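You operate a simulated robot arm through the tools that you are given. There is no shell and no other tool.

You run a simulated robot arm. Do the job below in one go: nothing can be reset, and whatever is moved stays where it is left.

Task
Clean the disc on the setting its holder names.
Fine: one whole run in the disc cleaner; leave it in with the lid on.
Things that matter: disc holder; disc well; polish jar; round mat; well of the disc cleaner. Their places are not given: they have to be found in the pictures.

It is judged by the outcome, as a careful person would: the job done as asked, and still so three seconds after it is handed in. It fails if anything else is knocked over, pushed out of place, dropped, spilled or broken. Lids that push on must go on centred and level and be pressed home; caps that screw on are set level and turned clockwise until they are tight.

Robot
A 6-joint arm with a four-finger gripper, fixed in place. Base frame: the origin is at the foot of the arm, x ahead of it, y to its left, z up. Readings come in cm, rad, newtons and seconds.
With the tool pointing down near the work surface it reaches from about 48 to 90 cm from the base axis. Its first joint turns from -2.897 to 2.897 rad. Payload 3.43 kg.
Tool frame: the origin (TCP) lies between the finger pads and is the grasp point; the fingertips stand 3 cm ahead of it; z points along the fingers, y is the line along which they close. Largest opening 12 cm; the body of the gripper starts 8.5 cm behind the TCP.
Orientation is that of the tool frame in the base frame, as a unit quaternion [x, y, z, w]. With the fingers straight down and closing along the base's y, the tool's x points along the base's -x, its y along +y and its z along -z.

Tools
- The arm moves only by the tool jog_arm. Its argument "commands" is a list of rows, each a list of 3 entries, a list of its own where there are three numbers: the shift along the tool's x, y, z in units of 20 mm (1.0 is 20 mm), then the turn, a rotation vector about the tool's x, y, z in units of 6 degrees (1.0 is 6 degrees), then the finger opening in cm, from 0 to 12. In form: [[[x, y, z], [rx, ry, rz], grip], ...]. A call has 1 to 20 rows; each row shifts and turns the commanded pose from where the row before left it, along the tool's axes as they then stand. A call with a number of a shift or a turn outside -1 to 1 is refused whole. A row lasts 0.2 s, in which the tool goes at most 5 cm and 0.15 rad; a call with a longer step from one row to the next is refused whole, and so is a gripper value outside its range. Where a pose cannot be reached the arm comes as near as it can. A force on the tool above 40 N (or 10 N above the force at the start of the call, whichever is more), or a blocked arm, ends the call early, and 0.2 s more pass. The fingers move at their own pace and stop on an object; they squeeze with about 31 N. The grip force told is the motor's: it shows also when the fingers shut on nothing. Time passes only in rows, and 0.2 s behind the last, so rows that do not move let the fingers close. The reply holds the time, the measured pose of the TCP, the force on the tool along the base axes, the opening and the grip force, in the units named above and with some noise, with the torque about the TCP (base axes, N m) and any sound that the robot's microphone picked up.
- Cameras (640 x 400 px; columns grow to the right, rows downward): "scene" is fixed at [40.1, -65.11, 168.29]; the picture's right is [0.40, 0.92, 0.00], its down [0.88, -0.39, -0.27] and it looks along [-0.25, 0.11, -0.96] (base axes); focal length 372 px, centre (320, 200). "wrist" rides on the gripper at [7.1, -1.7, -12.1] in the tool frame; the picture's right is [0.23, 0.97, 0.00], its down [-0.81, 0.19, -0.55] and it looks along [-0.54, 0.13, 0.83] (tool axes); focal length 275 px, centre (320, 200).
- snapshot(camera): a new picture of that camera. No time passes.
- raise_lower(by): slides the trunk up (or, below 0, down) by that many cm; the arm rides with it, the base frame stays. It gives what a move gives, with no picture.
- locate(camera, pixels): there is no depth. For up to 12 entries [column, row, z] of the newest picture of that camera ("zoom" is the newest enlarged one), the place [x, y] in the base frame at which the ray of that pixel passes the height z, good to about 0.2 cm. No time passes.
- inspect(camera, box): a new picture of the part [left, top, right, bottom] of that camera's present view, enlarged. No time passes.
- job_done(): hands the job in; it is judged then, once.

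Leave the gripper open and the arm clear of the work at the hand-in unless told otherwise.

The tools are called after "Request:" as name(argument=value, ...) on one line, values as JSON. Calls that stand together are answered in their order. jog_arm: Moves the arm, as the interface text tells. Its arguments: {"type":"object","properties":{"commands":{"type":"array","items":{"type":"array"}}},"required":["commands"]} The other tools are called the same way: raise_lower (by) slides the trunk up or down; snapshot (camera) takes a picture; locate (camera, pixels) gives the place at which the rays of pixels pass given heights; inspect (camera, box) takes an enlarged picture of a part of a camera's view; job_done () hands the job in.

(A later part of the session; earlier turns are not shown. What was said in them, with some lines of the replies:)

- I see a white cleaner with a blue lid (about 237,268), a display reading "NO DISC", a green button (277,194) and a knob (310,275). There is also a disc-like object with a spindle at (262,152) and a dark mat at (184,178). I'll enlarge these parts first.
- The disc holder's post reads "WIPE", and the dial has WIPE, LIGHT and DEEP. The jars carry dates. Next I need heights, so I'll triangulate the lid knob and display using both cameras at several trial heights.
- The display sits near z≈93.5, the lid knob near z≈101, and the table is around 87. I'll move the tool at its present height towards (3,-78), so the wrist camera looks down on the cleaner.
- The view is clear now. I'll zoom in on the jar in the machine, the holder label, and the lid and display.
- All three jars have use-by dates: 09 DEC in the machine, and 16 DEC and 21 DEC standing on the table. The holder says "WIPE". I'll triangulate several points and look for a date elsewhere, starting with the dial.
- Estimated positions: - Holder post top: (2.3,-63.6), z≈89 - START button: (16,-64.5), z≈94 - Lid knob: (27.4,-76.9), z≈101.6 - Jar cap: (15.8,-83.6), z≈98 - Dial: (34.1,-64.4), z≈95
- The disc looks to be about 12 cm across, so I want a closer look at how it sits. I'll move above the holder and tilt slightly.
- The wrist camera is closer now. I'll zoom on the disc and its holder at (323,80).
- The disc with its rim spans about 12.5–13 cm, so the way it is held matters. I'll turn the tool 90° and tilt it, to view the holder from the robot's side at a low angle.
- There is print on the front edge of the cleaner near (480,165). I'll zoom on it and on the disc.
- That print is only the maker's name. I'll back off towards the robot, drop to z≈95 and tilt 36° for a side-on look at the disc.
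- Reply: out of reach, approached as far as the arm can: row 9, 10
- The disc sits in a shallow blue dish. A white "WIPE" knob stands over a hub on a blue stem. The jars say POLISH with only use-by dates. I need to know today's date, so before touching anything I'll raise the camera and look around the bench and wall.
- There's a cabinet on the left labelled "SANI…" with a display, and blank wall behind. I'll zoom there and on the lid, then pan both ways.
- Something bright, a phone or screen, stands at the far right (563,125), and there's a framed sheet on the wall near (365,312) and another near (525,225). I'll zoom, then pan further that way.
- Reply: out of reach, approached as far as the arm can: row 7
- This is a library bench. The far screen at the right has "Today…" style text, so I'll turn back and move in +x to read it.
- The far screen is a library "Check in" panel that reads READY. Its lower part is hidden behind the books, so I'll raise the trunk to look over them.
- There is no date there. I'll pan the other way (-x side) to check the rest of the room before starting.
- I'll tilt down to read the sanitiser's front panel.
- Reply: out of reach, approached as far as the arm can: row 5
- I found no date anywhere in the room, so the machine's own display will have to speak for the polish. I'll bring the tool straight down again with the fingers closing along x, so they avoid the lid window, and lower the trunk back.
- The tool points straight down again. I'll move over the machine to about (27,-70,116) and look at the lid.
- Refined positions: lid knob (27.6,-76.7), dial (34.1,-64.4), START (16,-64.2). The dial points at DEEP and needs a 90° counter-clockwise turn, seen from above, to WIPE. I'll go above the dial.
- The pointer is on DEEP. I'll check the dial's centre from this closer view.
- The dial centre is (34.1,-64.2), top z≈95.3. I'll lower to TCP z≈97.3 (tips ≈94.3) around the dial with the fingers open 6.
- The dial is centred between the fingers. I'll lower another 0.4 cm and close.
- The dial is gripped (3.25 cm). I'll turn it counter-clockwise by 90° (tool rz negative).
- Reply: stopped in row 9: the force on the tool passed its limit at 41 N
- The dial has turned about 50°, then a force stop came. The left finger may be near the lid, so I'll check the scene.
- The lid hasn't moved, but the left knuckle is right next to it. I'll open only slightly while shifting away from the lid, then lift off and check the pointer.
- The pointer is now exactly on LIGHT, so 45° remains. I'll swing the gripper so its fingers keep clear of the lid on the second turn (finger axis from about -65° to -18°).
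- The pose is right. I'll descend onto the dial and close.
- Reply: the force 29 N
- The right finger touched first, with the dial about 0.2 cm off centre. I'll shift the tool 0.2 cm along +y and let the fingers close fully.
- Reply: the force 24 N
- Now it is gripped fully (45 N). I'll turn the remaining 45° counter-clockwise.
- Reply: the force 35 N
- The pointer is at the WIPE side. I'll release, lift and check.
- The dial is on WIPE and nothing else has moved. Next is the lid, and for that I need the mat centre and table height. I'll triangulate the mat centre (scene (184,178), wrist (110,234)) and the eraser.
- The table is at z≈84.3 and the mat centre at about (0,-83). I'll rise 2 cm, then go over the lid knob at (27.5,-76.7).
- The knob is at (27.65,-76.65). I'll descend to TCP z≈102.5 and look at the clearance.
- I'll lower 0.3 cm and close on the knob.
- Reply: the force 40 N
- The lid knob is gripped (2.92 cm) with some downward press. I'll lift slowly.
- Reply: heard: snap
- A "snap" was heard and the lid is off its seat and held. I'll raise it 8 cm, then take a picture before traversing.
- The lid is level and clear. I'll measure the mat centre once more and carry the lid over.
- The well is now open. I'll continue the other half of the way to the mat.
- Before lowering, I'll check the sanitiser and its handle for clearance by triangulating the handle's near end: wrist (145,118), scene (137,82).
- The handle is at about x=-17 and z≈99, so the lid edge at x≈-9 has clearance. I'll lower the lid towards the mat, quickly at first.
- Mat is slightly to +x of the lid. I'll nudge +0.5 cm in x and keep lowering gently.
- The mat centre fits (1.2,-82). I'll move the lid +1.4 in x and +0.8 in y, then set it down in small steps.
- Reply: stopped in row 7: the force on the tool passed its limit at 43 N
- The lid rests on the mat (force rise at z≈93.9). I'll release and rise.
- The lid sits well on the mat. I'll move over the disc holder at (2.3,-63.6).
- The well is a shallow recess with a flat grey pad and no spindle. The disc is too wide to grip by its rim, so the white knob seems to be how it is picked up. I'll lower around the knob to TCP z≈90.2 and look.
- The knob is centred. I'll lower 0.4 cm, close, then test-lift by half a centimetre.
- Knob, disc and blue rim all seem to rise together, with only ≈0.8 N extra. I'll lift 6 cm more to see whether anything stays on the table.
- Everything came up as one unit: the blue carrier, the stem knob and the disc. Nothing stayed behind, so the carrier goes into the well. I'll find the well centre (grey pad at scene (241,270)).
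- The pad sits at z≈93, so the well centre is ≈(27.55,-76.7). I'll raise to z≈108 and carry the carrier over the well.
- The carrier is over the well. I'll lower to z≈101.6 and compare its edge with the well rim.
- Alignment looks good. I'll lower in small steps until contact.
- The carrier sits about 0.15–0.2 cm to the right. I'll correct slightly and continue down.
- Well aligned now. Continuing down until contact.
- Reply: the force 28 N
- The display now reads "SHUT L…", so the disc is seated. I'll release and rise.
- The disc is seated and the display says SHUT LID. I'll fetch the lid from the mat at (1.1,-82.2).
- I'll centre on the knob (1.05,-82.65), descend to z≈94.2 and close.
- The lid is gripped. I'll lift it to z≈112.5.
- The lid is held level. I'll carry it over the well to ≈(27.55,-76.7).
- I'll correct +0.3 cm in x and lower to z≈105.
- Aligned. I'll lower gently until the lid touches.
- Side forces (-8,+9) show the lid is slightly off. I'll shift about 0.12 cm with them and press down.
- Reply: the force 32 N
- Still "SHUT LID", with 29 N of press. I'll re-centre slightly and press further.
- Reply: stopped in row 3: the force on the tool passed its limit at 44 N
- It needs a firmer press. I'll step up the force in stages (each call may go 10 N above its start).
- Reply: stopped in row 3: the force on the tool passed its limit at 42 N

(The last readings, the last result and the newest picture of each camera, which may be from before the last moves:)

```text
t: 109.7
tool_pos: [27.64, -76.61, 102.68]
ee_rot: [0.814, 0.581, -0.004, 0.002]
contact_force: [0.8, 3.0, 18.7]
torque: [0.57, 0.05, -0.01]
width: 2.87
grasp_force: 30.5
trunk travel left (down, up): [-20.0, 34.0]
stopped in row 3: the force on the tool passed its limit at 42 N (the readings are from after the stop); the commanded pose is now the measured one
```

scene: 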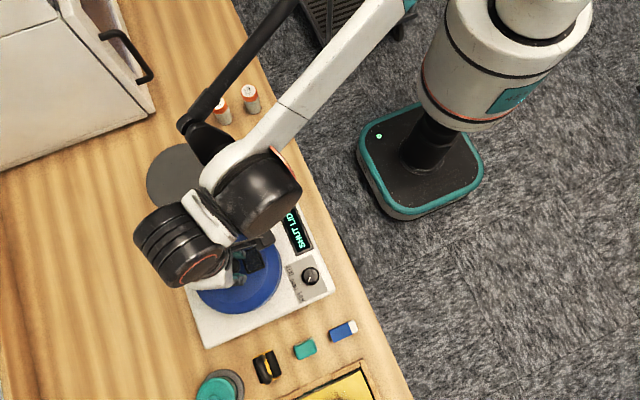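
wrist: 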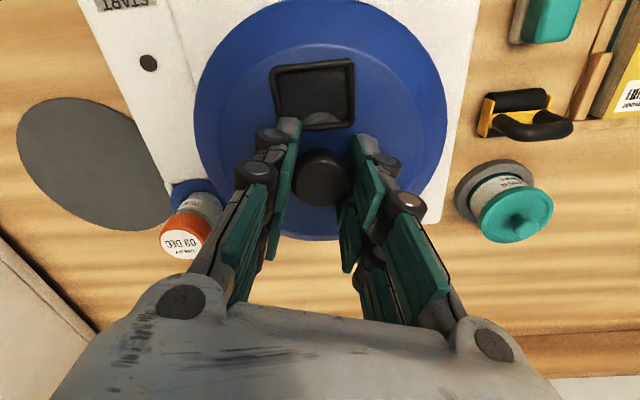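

I'll release the knob, check that the lid sits level, then press on the knob's top centre with closed fingers instead.

Request:
jog_arm(commands=[[[0, 0, -0.1], [0, 0, 0], 2.9], [[0, 0, 0], [0, 0, 0], 4], [[0, 0, 0], [0, 0, 0], 6], [[0, 0, 0], [0, 0, 0], 6], [[0, 0, -0.5], [0, 0, 0], 6], [[0, 0, -1], [0, 0, 0], 6], [[0, 0, -1], [0, 0, 0], 6], [[0, 0, -0.8], [0, 0, 0], 2], [[0, 0, 0], [0, 0, 0], 0], [[0, 0, 0], [0, 0, 0], 0]])

Request:
snapshot(camera="wrist")

Request:
inspect(camera="wrist", box=[190, 0, 450, 230])

Request:
inspect(camera="scene", box=[170, 200, 330, 330])

```text
t: 111.9
tool_pos: [27.57, -76.6, 109.58]
ee_rot: [0.814, 0.581, -0.003, 0.002]
contact_force: [0.5, -0.3, -0.2]
torque: [-0.01, 0.0, -0.01]
width: 0.01
grasp_force: 30.9
trunk travel left (down, up): [-20.0, 34.0]
heard: snap
```

```text
taken
```

wrist: 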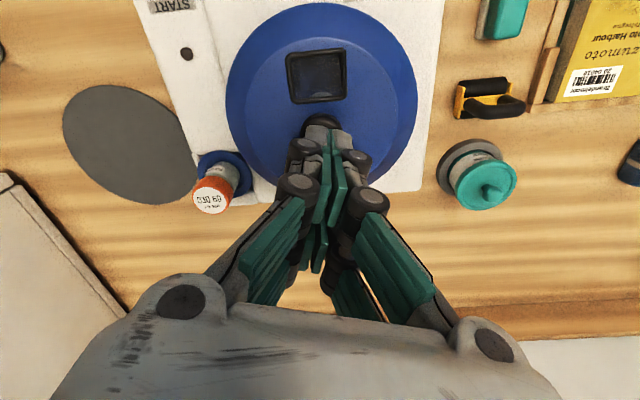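

```text
1.74 times, centred on (320, 115) of wrist
```

zoom: 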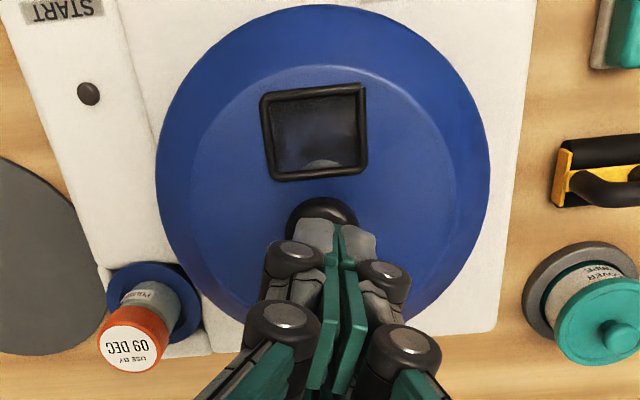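

```text
3.08 times, centred on (250, 265) of scene
```

zoom: 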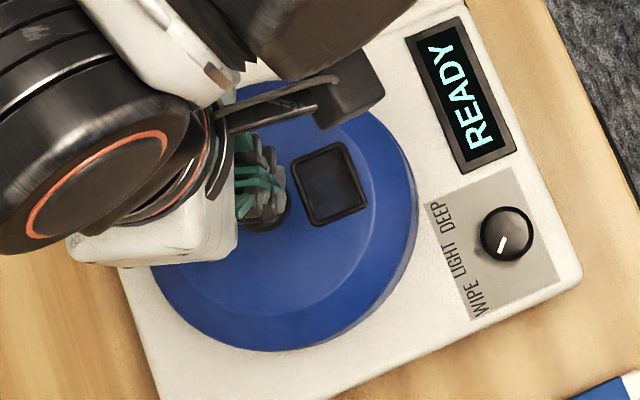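

The snap was heard and the display says READY. I'll press the knob top lightly to be sure the lid is fully home.

Request:
jog_arm(commands=[[[0, 0, 0.8], [0, 0, 0], 0], [[0, 0, 0.8], [0, 0, 0], 0], [[0, 0, 0.5], [0, 0, 0], 0], [[0, 0, 0.2], [0, 0, 0], 0], [[0, 0, 0.05], [0, 0, 0], 0], [[0, 0, 0.05], [0, 0, 0], 0], [[0, 0, 0.05], [0, 0, 0], 0]])

```text
t: 112.9
tool_pos: [27.62, -76.71, 105.47]
ee_rot: [0.814, 0.581, -0.003, 0.005]
contact_force: [0.4, 1.6, 17.2]
torque: [0.2, -0.05, 0.02]
width: 0.61
grasp_force: 30.8
trunk travel left (down, up): [-20.0, 34.0]
stopped in row 4: the force on the tool passed its limit at 51 N (the readings are from after the stop); the commanded pose is now the measured one
```

Contact came at 51 N with no new sound. I'll retreat and compare the lid's position with the first picture.

Request:
jog_arm(commands=[[[0, 0, -0.5], [0, 0, 0], 0], [[0, 0, -1], [0, 0, 0], 3], [[0, 0, -1], [0, 0, 0], 6], [[1, 0, -0.5], [0, 0, 0], 6], [[1, 0, 0], [0, 0, 0], 6], [[1, -0.5, 0], [0, 0, 0], 6], [[1, -0.5, 0], [0, 0, 0], 6], [[1, -0.5, 0], [0, 0, 0], 6]])

Request:
snapshot(camera="wrist")

Request:
snapshot(camera="scene")

Request:
inspect(camera="scene", box=[160, 170, 350, 350])

```text
t: 114.7
tool_pos: [28.07, -66.25, 110.87]
ee_rot: [0.814, 0.581, -0.003, 0.005]
contact_force: [1.0, 0.7, 0.5]
torque: [0.0, 0.02, 0.02]
width: 5.98
grasp_force: 0.1
trunk travel left (down, up): [-20.0, 34.0]
```

```text
taken
```

wrist: 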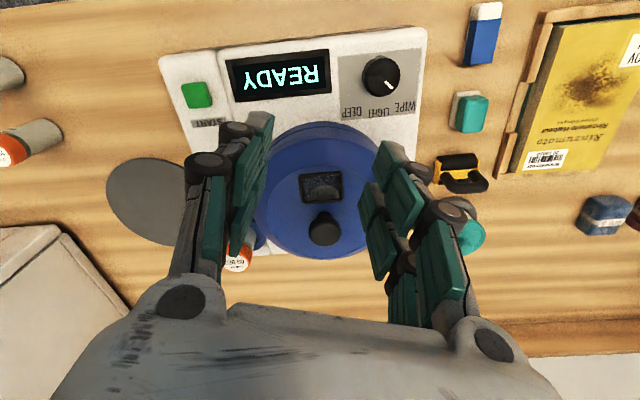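

```text
taken
```

scene: 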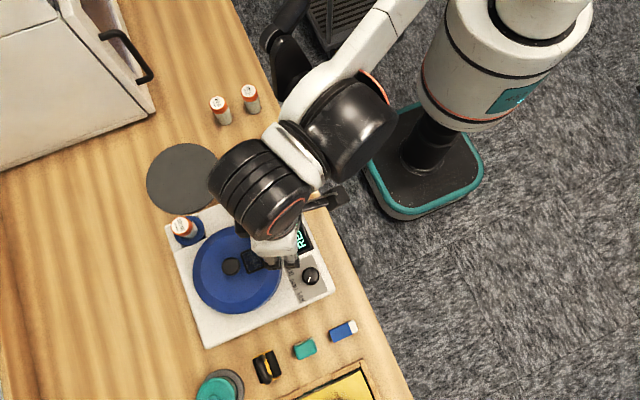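

```text
2.22 times, centred on (255, 260) of scene
```

zoom: 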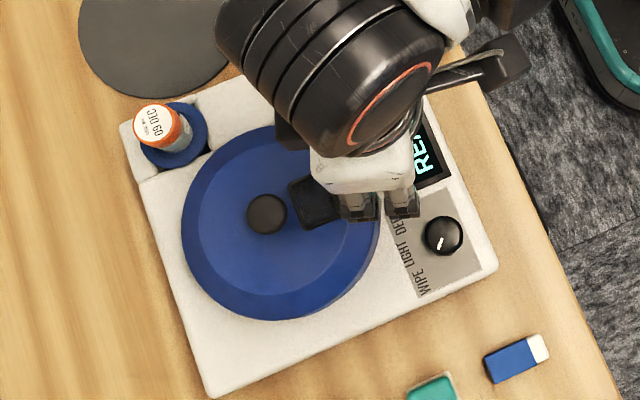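

READY is lit. The lid outline matches the first picture to about 1 px. I'll look at the lid's lower edge from a low side angle to confirm it is level and seated.

Request:
inspect(camera="wrist", box=[200, 90, 420, 270])

Request:
jog_arm(commands=[[[1, 0, 0], [0, 0, 0], 6], [[1, 0, 0], [0, -0.8, 0], 6], [[1, 0, 0], [0, -0.8, 0], 6], [[0.5, 0, 0], [0, -0.8, 0], 6], [[0.5, 0, 0], [0, -0.8, 0], 6], [[0, 0, 0], [0, -0.8, 0], 6], [[0, 0, 0], [0, -0.8, 0], 6]])

Request:
snapshot(camera="wrist")

```text
2.22 times, centred on (310, 180) of wrist
```

zoom: 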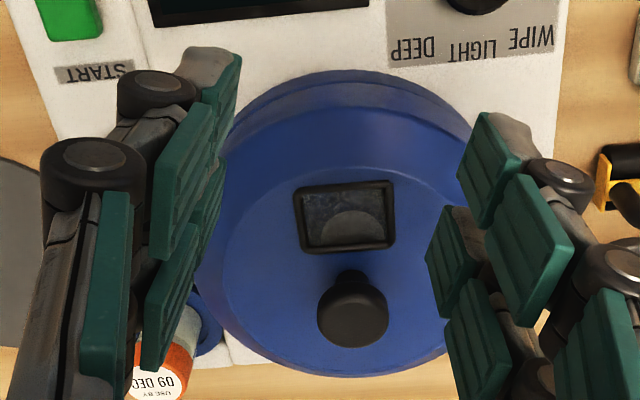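

```text
t: 116.3
tool_pos: [30.73, -58.72, 110.41]
ee_rot: [0.787, 0.562, -0.206, 0.149]
contact_force: [0.2, -0.4, -0.2]
torque: [0.0, -0.02, 0.02]
width: 6.01
grasp_force: 0.0
trunk travel left (down, up): [-20.0, 34.0]
```

```text
taken
```

wrist: 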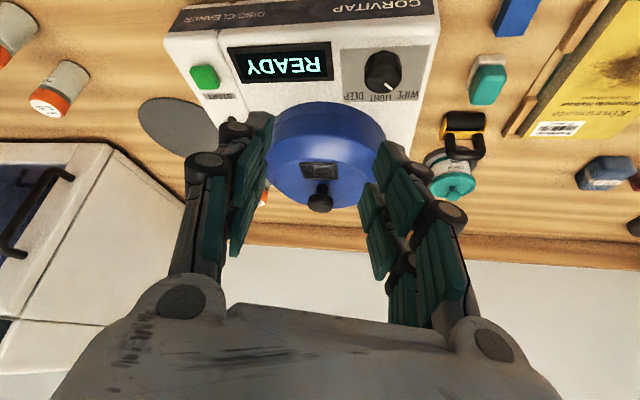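

Request:
inspect(camera="wrist", box=[230, 90, 420, 220])

```text
3.08 times, centred on (325, 155) of wrist
```

zoom: 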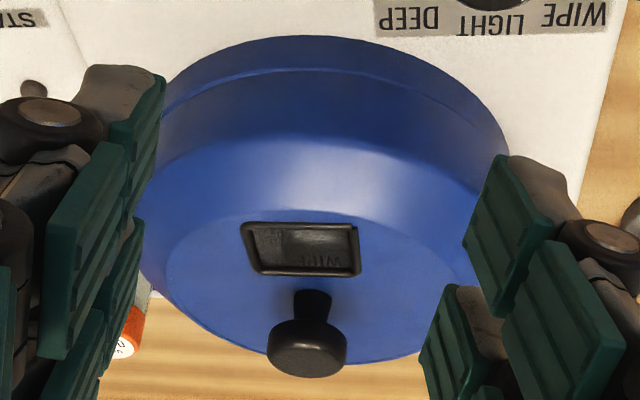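

The rim looks even and level, and the display says READY. Now START: I'll straighten the tool, close the fingers and go above the green button at (16,-64.3).

Request:
jog_arm(commands=[[[0, 0, 0], [0, 0.8, 0], 6], [[0, 0, 0], [0, 0.8, 0], 4], [[0, 0, 0], [0, 0.8, 0], 2], [[0, 0, 0], [0, 0.8, 0], 0], [[0, 0, 0], [0, 0.8, 0], 0], [[0, 0, 0], [0, 0.8, 0], 0], [[-0.73, -0.86, 0], [0, 0, 0], 0], [[-0.73, -0.86, 0], [0, 0, 0], 0], [[-0.73, -0.86, 0], [0, 0, 0], 0], [[-0.73, -0.86, 0], [0, 0, 0], 0], [[-0.73, -0.86, 0], [0, 0, 0], 0], [[-0.73, -0.86, 0], [0, 0, 0], 0], [[-0.73, -0.86, 0], [0, 0, 0], 0]])

Request:
snapshot(camera="wrist")

```text
t: 119.1
tool_pos: [16.13, -64.48, 110.59]
ee_rot: [0.814, 0.581, -0.004, 0.004]
contact_force: [-0.6, -0.5, 0.1]
torque: [0.03, -0.01, 0.01]
width: 0.01
grasp_force: 30.8
trunk travel left (down, up): [-20.0, 34.0]
```

```text
taken
```

wrist: 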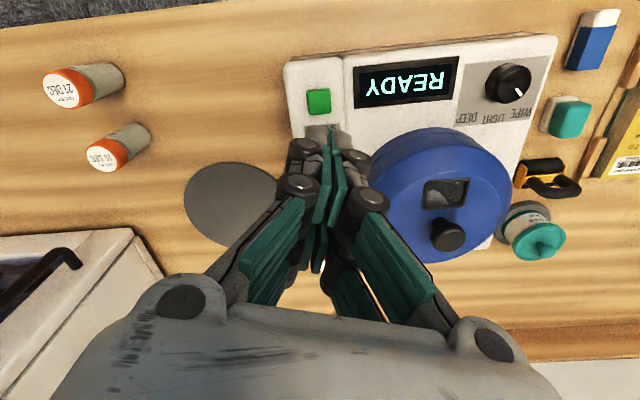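

Request:
locate(camera="wrist", pixels=[[319, 101, 94.3], [319, 101, 93.8]])

Request:
jog_arm(commands=[[[0, 0, 1], [0, 0, 0], 0], [[0, 0, 1], [0, 0, 0], 0], [[0, 0, 1], [0, 0, 0], 0], [[0, 0, 1], [0, 0, 0], 0], [[0, 0, 0.8], [0, 0, 0], 0]])

Request:
snapshot(camera="wrist")

Request:
inspect(camera="wrist", box=[230, 60, 410, 200])

```text
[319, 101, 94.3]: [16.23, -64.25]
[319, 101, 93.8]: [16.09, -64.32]
```

```text
t: 120.3
tool_pos: [15.82, -64.88, 100.98]
ee_rot: [0.814, 0.581, -0.004, 0.004]
contact_force: [-0.4, -0.5, 1.0]
torque: [-0.01, 0.01, 0.04]
width: 0.0
grasp_force: 31.0
trunk travel left (down, up): [-20.0, 34.0]
```

```text
taken
```

wrist: 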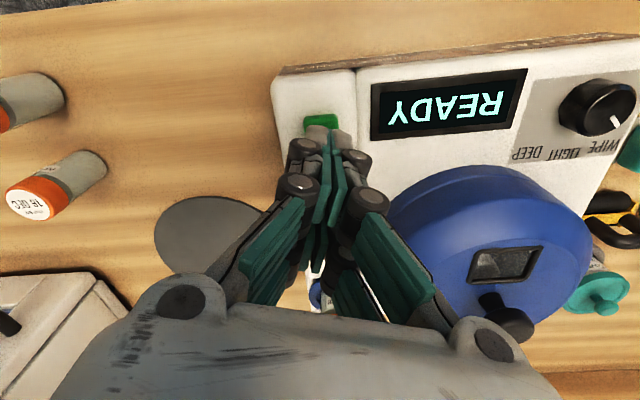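

```text
2.86 times, centred on (320, 130) of wrist
```

zoom: 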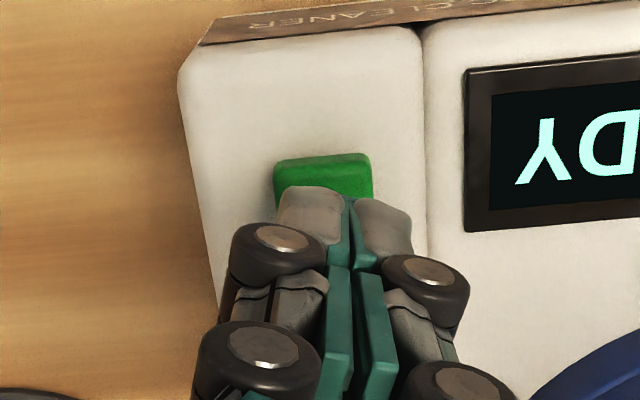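

The fingertips are over the button. I'll nudge +0.4 cm in y and press down.

Request:
jog_arm(commands=[[[0.2, 0, 0.6], [0, 0, 0], 0], [[0, 0, 0.4], [0, 0, 0], 0], [[0, 0, 0.2], [0, 0, 0], 0], [[0, 0, 0.1], [0, 0, 0], 0], [[0, 0, 0.1], [0, 0, 0], 0], [[0, 0, 0.1], [0, 0, 0], 0]])

Request:
inspect(camera="wrist", box=[230, 40, 570, 230])

```text
t: 121.7
tool_pos: [16.06, -64.46, 97.92]
ee_rot: [0.814, 0.581, -0.004, 0.005]
contact_force: [0.3, -1.1, 0.4]
torque: [-0.04, 0.0, -0.01]
width: 0.01
grasp_force: 31.0
trunk travel left (down, up): [-20.0, 34.0]
```

```text
1.88 times, centred on (400, 135) of wrist
```

zoom: 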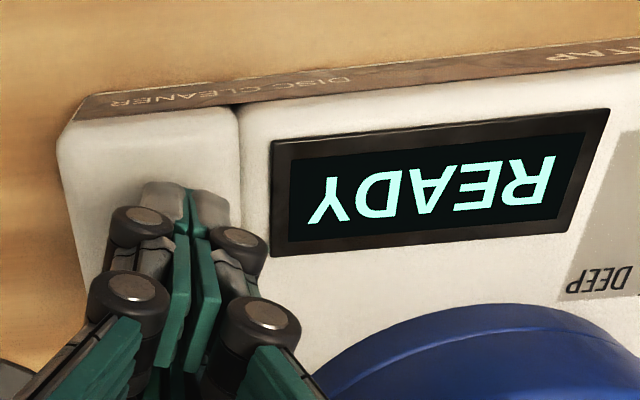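

No contact yet. I'll continue down in small steps.

Request:
jog_arm(commands=[[[0, 0, 0.1], [0, 0, 0], 0], [[0, 0, 0.1], [0, 0, 0], 0], [[0, 0, 0.1], [0, 0, 0], 0], [[0, 0, 0.05], [0, 0, 0], 0]])

Request:
inspect(camera="wrist", box=[230, 40, 570, 230])

```text
t: 122.7
tool_pos: [16.1, -64.31, 97.33]
ee_rot: [0.814, 0.581, -0.004, 0.005]
contact_force: [0.4, -0.4, 0.9]
torque: [0.01, -0.03, -0.02]
width: 0.59
grasp_force: 33.0
trunk travel left (down, up): [-20.0, 34.0]
```

```text
1.88 times, centred on (400, 135) of wrist
```

zoom: 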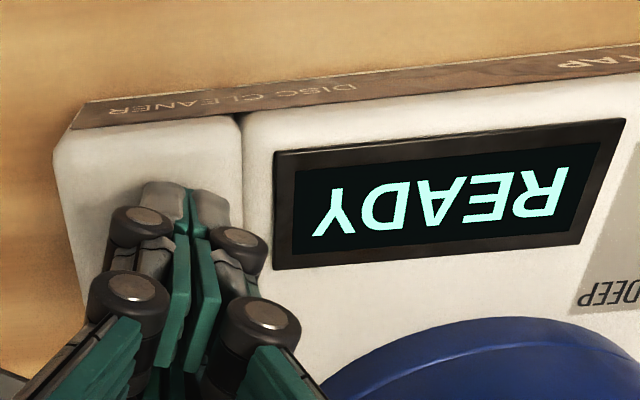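

Request:
jog_arm(commands=[[[0, 0, 0.1], [0, 0, 0], 0], [[0, 0, 0.1], [0, 0, 0], 0], [[0, 0, 0.05], [0, 0, 0], 0], [[0, 0, 0.05], [0, 0, 0], 0]])

Request:
inspect(camera="wrist", box=[230, 40, 570, 230])

```text
t: 123.7
tool_pos: [15.98, -64.3, 96.73]
ee_rot: [0.814, 0.581, -0.004, 0.005]
contact_force: [3.2, -4.0, 13.4]
torque: [-0.07, -0.12, -0.03]
width: 0.6
grasp_force: 33.5
trunk travel left (down, up): [-20.0, 34.0]
heard: click
```

```text
1.88 times, centred on (400, 135) of wrist
```

zoom: 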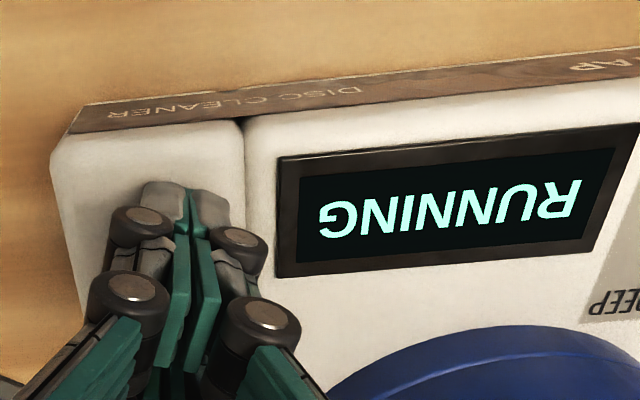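

A click came and the display says RUNNING. I'll rise straight up, back away and wait.

Request:
jog_arm(commands=[[[0, 0, -0.5], [0, 0, 0], 0], [[0, 0, -1], [0, 0, 0], 0], [[0, 0, -1], [0, 0, 0], 0], [[0, 0, -1], [0, 0, 0], 2], [[0, 0, -1], [0, 0, 0], 6], [[0.5, 0, -1], [0, 0, 0], 6], [[1, 0, -0.5], [0, 0, 0], 6], [[1, 0, 0], [0, 0, 0], 6], [[1, 0, 0], [0, 0, 0], 6], [[0, 0, 0], [0, 0, 0], 6], [[0, 0, 0], [0, 0, 0], 6], [[0, 0, 0], [0, 0, 0], 6], [[0, 0, 0], [0, 0, 0], 6], [[0, 0, 0], [0, 0, 0], 6]])

Request:
snapshot(camera="scene")

Request:
inspect(camera="scene", box=[160, 170, 350, 350])

```text
t: 126.7
tool_pos: [18.42, -57.57, 108.62]
ee_rot: [0.813, 0.582, -0.004, 0.004]
contact_force: [0.0, -0.5, 0.0]
torque: [0.01, 0.01, 0.05]
width: 5.99
grasp_force: 0.1
trunk travel left (down, up): [-20.0, 34.0]
```

```text
taken
```

scene: 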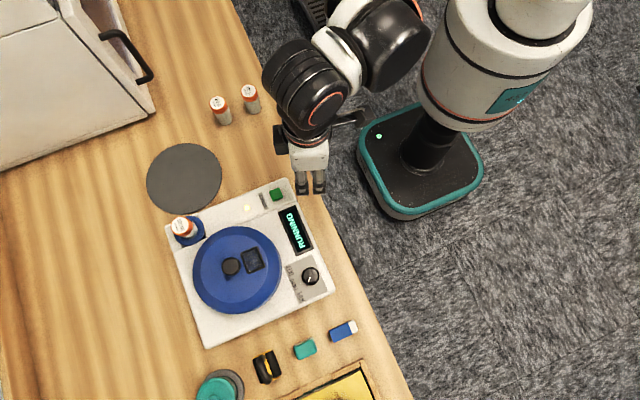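

```text
2.22 times, centred on (255, 260) of scene
```

zoom: 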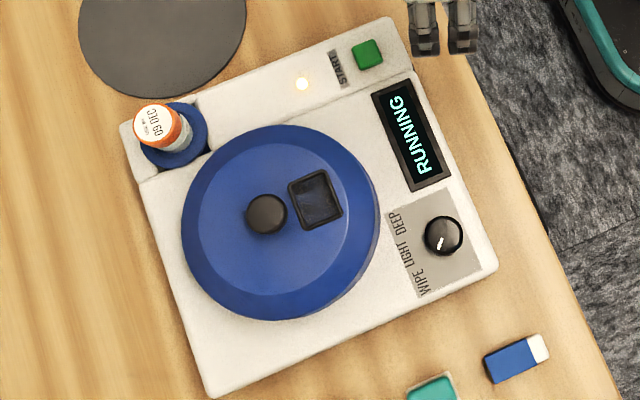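

It is running with the lamp lit. I'll move the arm a bit farther away and wait.

Request:
jog_arm(commands=[[[0.5, 0, 0], [0, 0, 0], 6], [[0, 0, 0], [0, 0, 0], 6], [[0, 0, 0], [0, 0, 0], 6], [[0, 0, 0], [0, 0, 0], 6], [[0, 0, 0], [0, 0, 0], 6], [[0, 0, 0], [0, 0, 0], 6], [[0, 0, 0], [0, 0, 0], 6], [[0, 0, 0], [0, 0, 0], 6], [[0, 0, 0], [0, 0, 0], 6], [[0, 0, 0], [0, 0, 0], 6], [[0, 0, 0], [0, 0, 0], 6], [[0, 0, 0], [0, 0, 0], 6], [[0, 0, 0], [0, 0, 0], 6], [[0, 0, 0], [0, 0, 0], 6], [[0, 0, 0], [0, 0, 0], 6], [[0, 0, 0], [0, 0, 0], 6], [[0, 0, 0], [0, 0, 0], 6], [[0, 0, 0], [0, 0, 0], 6], [[0, 0, 0], [0, 0, 0], 6], [[0, 0, 0], [0, 0, 0], 6]])

Request:
inspect(camera="scene", box=[230, 180, 330, 310])

```text
t: 130.9
tool_pos: [18.51, -56.53, 108.54]
ee_rot: [0.814, 0.581, -0.004, 0.005]
contact_force: [0.1, 0.1, -0.6]
torque: [0.01, 0.0, 0.02]
width: 6.0
grasp_force: 0.1
trunk travel left (down, up): [-20.0, 34.0]
```

```text
3.08 times, centred on (280, 245) of scene
```

zoom: 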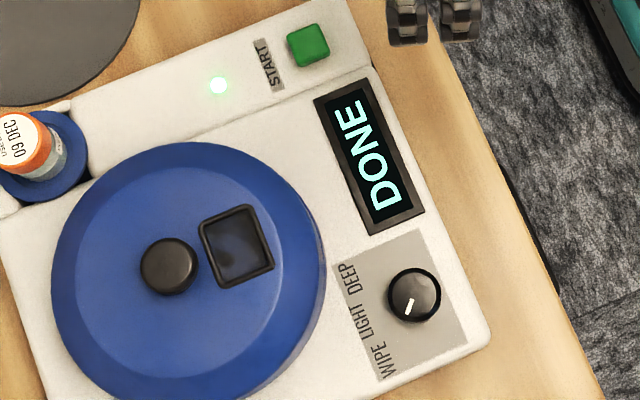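

DONE, with a green lamp. Before handing in I'll re-check the lid's centring by viewing it from the same pose as before its removal.

Request:
jog_arm(commands=[[[-0.91, 0.84, 0], [0, 0, 0], 6], [[-0.91, 0.84, 0], [0, 0, 0], 6], [[-0.91, 0.84, 0], [0, 0, 0], 6], [[-0.91, 0.84, 0], [0, 0, 0], 6], [[-0.91, 0.84, 0], [0, 0, 0], 6], [[-0.91, 0.84, 0], [0, 0, 0], 6], [[-0.91, 0.84, 0], [0, 0, 0], 6], [[-0.91, 0.84, 0], [0, 0, 0], 6], [[-0.91, 0.84, 0.2], [0, 0, 0], 6], [[0, 0, 0], [0, 0, 0], 6]])

Request:
snapshot(camera="wrist")

Request:
inspect(camera="wrist", box=[210, 30, 430, 220])

```text
t: 133.1
tool_pos: [27.59, -77.16, 108.61]
ee_rot: [0.814, 0.581, -0.005, 0.004]
contact_force: [-0.1, 0.5, -0.3]
torque: [0.03, -0.02, 0.0]
width: 5.97
grasp_force: 0.1
trunk travel left (down, up): [-20.0, 34.0]
```

```text
taken
```

wrist: 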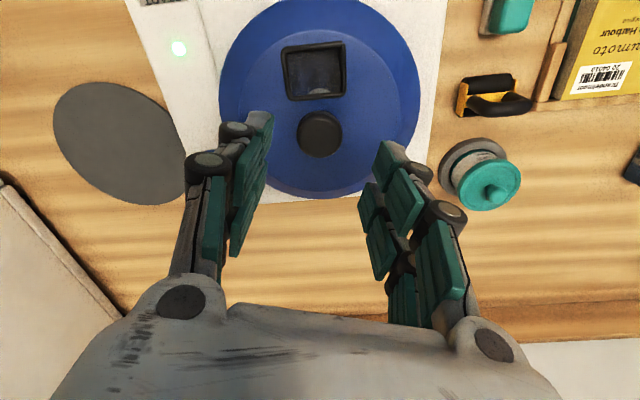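

```text
2.11 times, centred on (320, 125) of wrist
```

zoom: 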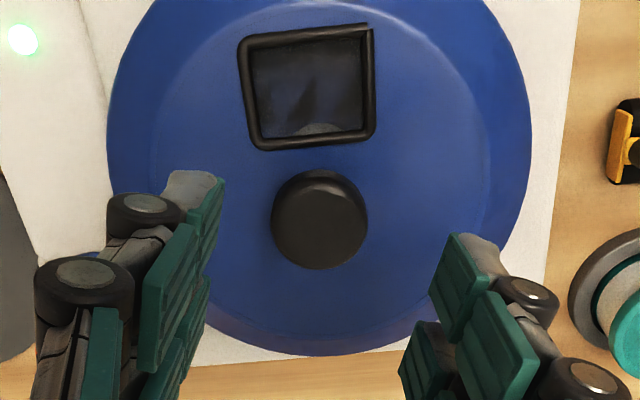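

Request:
locate(camera="wrist", pixels=[[319, 134, 101.7], [319, 134, 101], [319, 134, 102.3], [179, 48, 93.6]])

Request:
locate(camera="scene", pixels=[[231, 265.5, 101.7], [231, 266, 101], [231, 266, 102.3]])

Request:
inspect(camera="scene", box=[180, 215, 300, 325])

```text
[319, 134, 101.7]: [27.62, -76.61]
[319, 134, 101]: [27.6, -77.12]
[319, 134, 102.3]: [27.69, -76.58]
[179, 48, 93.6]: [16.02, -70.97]
```

```text
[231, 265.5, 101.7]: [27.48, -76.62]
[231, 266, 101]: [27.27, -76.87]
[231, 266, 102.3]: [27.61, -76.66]
```

```text
3.64 times, centred on (240, 270) of scene
```

zoom: 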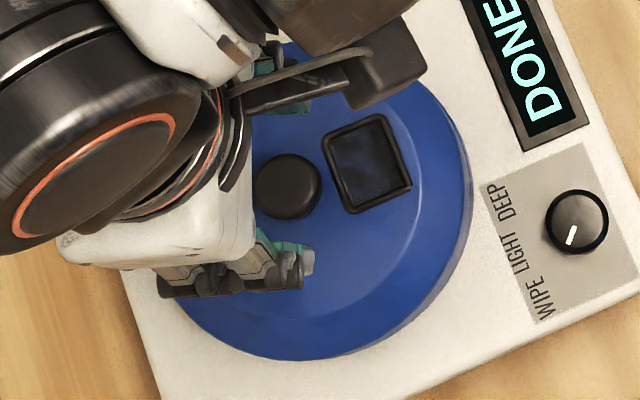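

The lid centre reads (27.62,-76.61) against (27.68,-76.53) at the start, so it is centred. The display says DONE and the dial is on WIPE. I'll withdraw the arm clear of the bench with the gripper open.

Request:
jog_arm(commands=[[[0, 0, -1], [0, 0, 0], 6], [[0, 0, -1], [0, 0, 0], 8], [[0, 0, -1], [0, 0, 0], 10], [[0.9, 0, -1], [0, 0, 0], 12], [[0.95, -0.2, 0], [0, 0, 0], 12], [[0.95, -0.2, 0], [0, 0, 0], 12], [[0.95, -0.2, 0], [0, 0, 0], 12], [[0.95, -0.2, 0], [0, 0, 0], 12], [[0.95, -0.2, 0], [0, 0, 0], 12], [[0.95, -0.2, 0], [0, 0, 0], 12], [[0.95, -0.2, 0], [0, 0, 0], 12], [[0.95, -0.2, 0], [0, 0, 0], 12], [[0.95, -0.2, 0], [0, 0, 0], 12], [[0.95, -0.2, 0], [0, 0, 0], 12], [[0, 0, 0], [0, 0, 0], 12], [[0, 0, 0], [0, 0, 0], 12]])

Request:
snapshot(camera="scene")

Request:
inspect(camera="scene", box=[160, 170, 350, 350])

```text
t: 136.5
tool_pos: [31.06, -55.95, 116.15]
ee_rot: [0.813, 0.582, -0.004, 0.003]
contact_force: [-0.7, -0.3, 0.1]
torque: [-0.01, 0.04, -0.03]
width: 12.02
grasp_force: 0.0
trunk travel left (down, up): [-20.0, 34.0]
```

```text
taken
```

scene: 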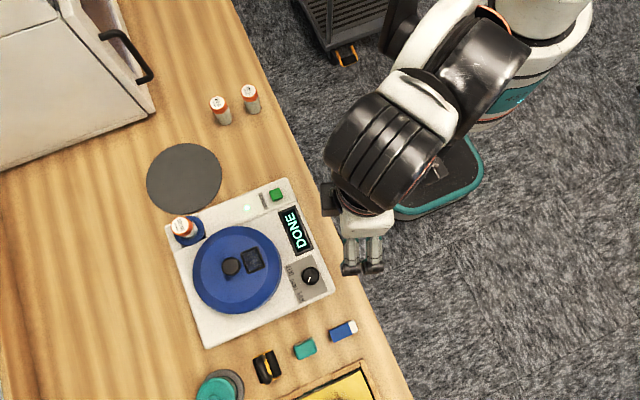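

```text
2.22 times, centred on (255, 260) of scene
```

zoom: 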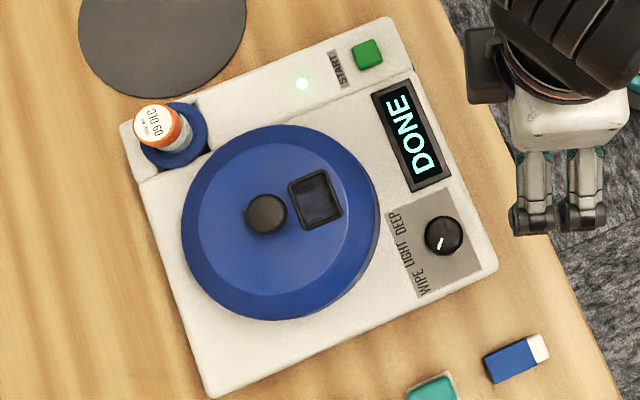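

The display shows DONE, the disc is inside with the lid on, centred and level, and the dial is on WIPE. Everything else stands where it was, and the arm is clear with the gripper open. I'll hand in.

Request:
job_done()

```text
The job is handed in.
```

The disc has had one whole run on WIPE, the setting its holder names. It is still in the disc cleaner with the lid on, and the display reads DONE.

- **Setting:** The dial was on DEEP, and I turned it to WIPE. During that turn one finger was right beside the lid when a force limit stopped it. The pictures showed no shift of the lid, and I finished the turn from another angle.
- **Disc:** It went into the well together with its blue carrier, because the knob, carrier and disc lift as one piece.
- **Lid:** I set it on the round mat while loading the disc, then put it back. I heard it snap, and the display changed from SHUT LID to READY. Its centre is within about 0.1 cm of where it was at the start, and it looked level from the side.
- **Polish:** I left the 09 DEC jar in the cleaner. I could not find today's date anywhere, so I can't say whether that polish is past its use-by. The cleaner ran without complaint.

Nothing else was moved or knocked over. The arm is clear with the gripper open.
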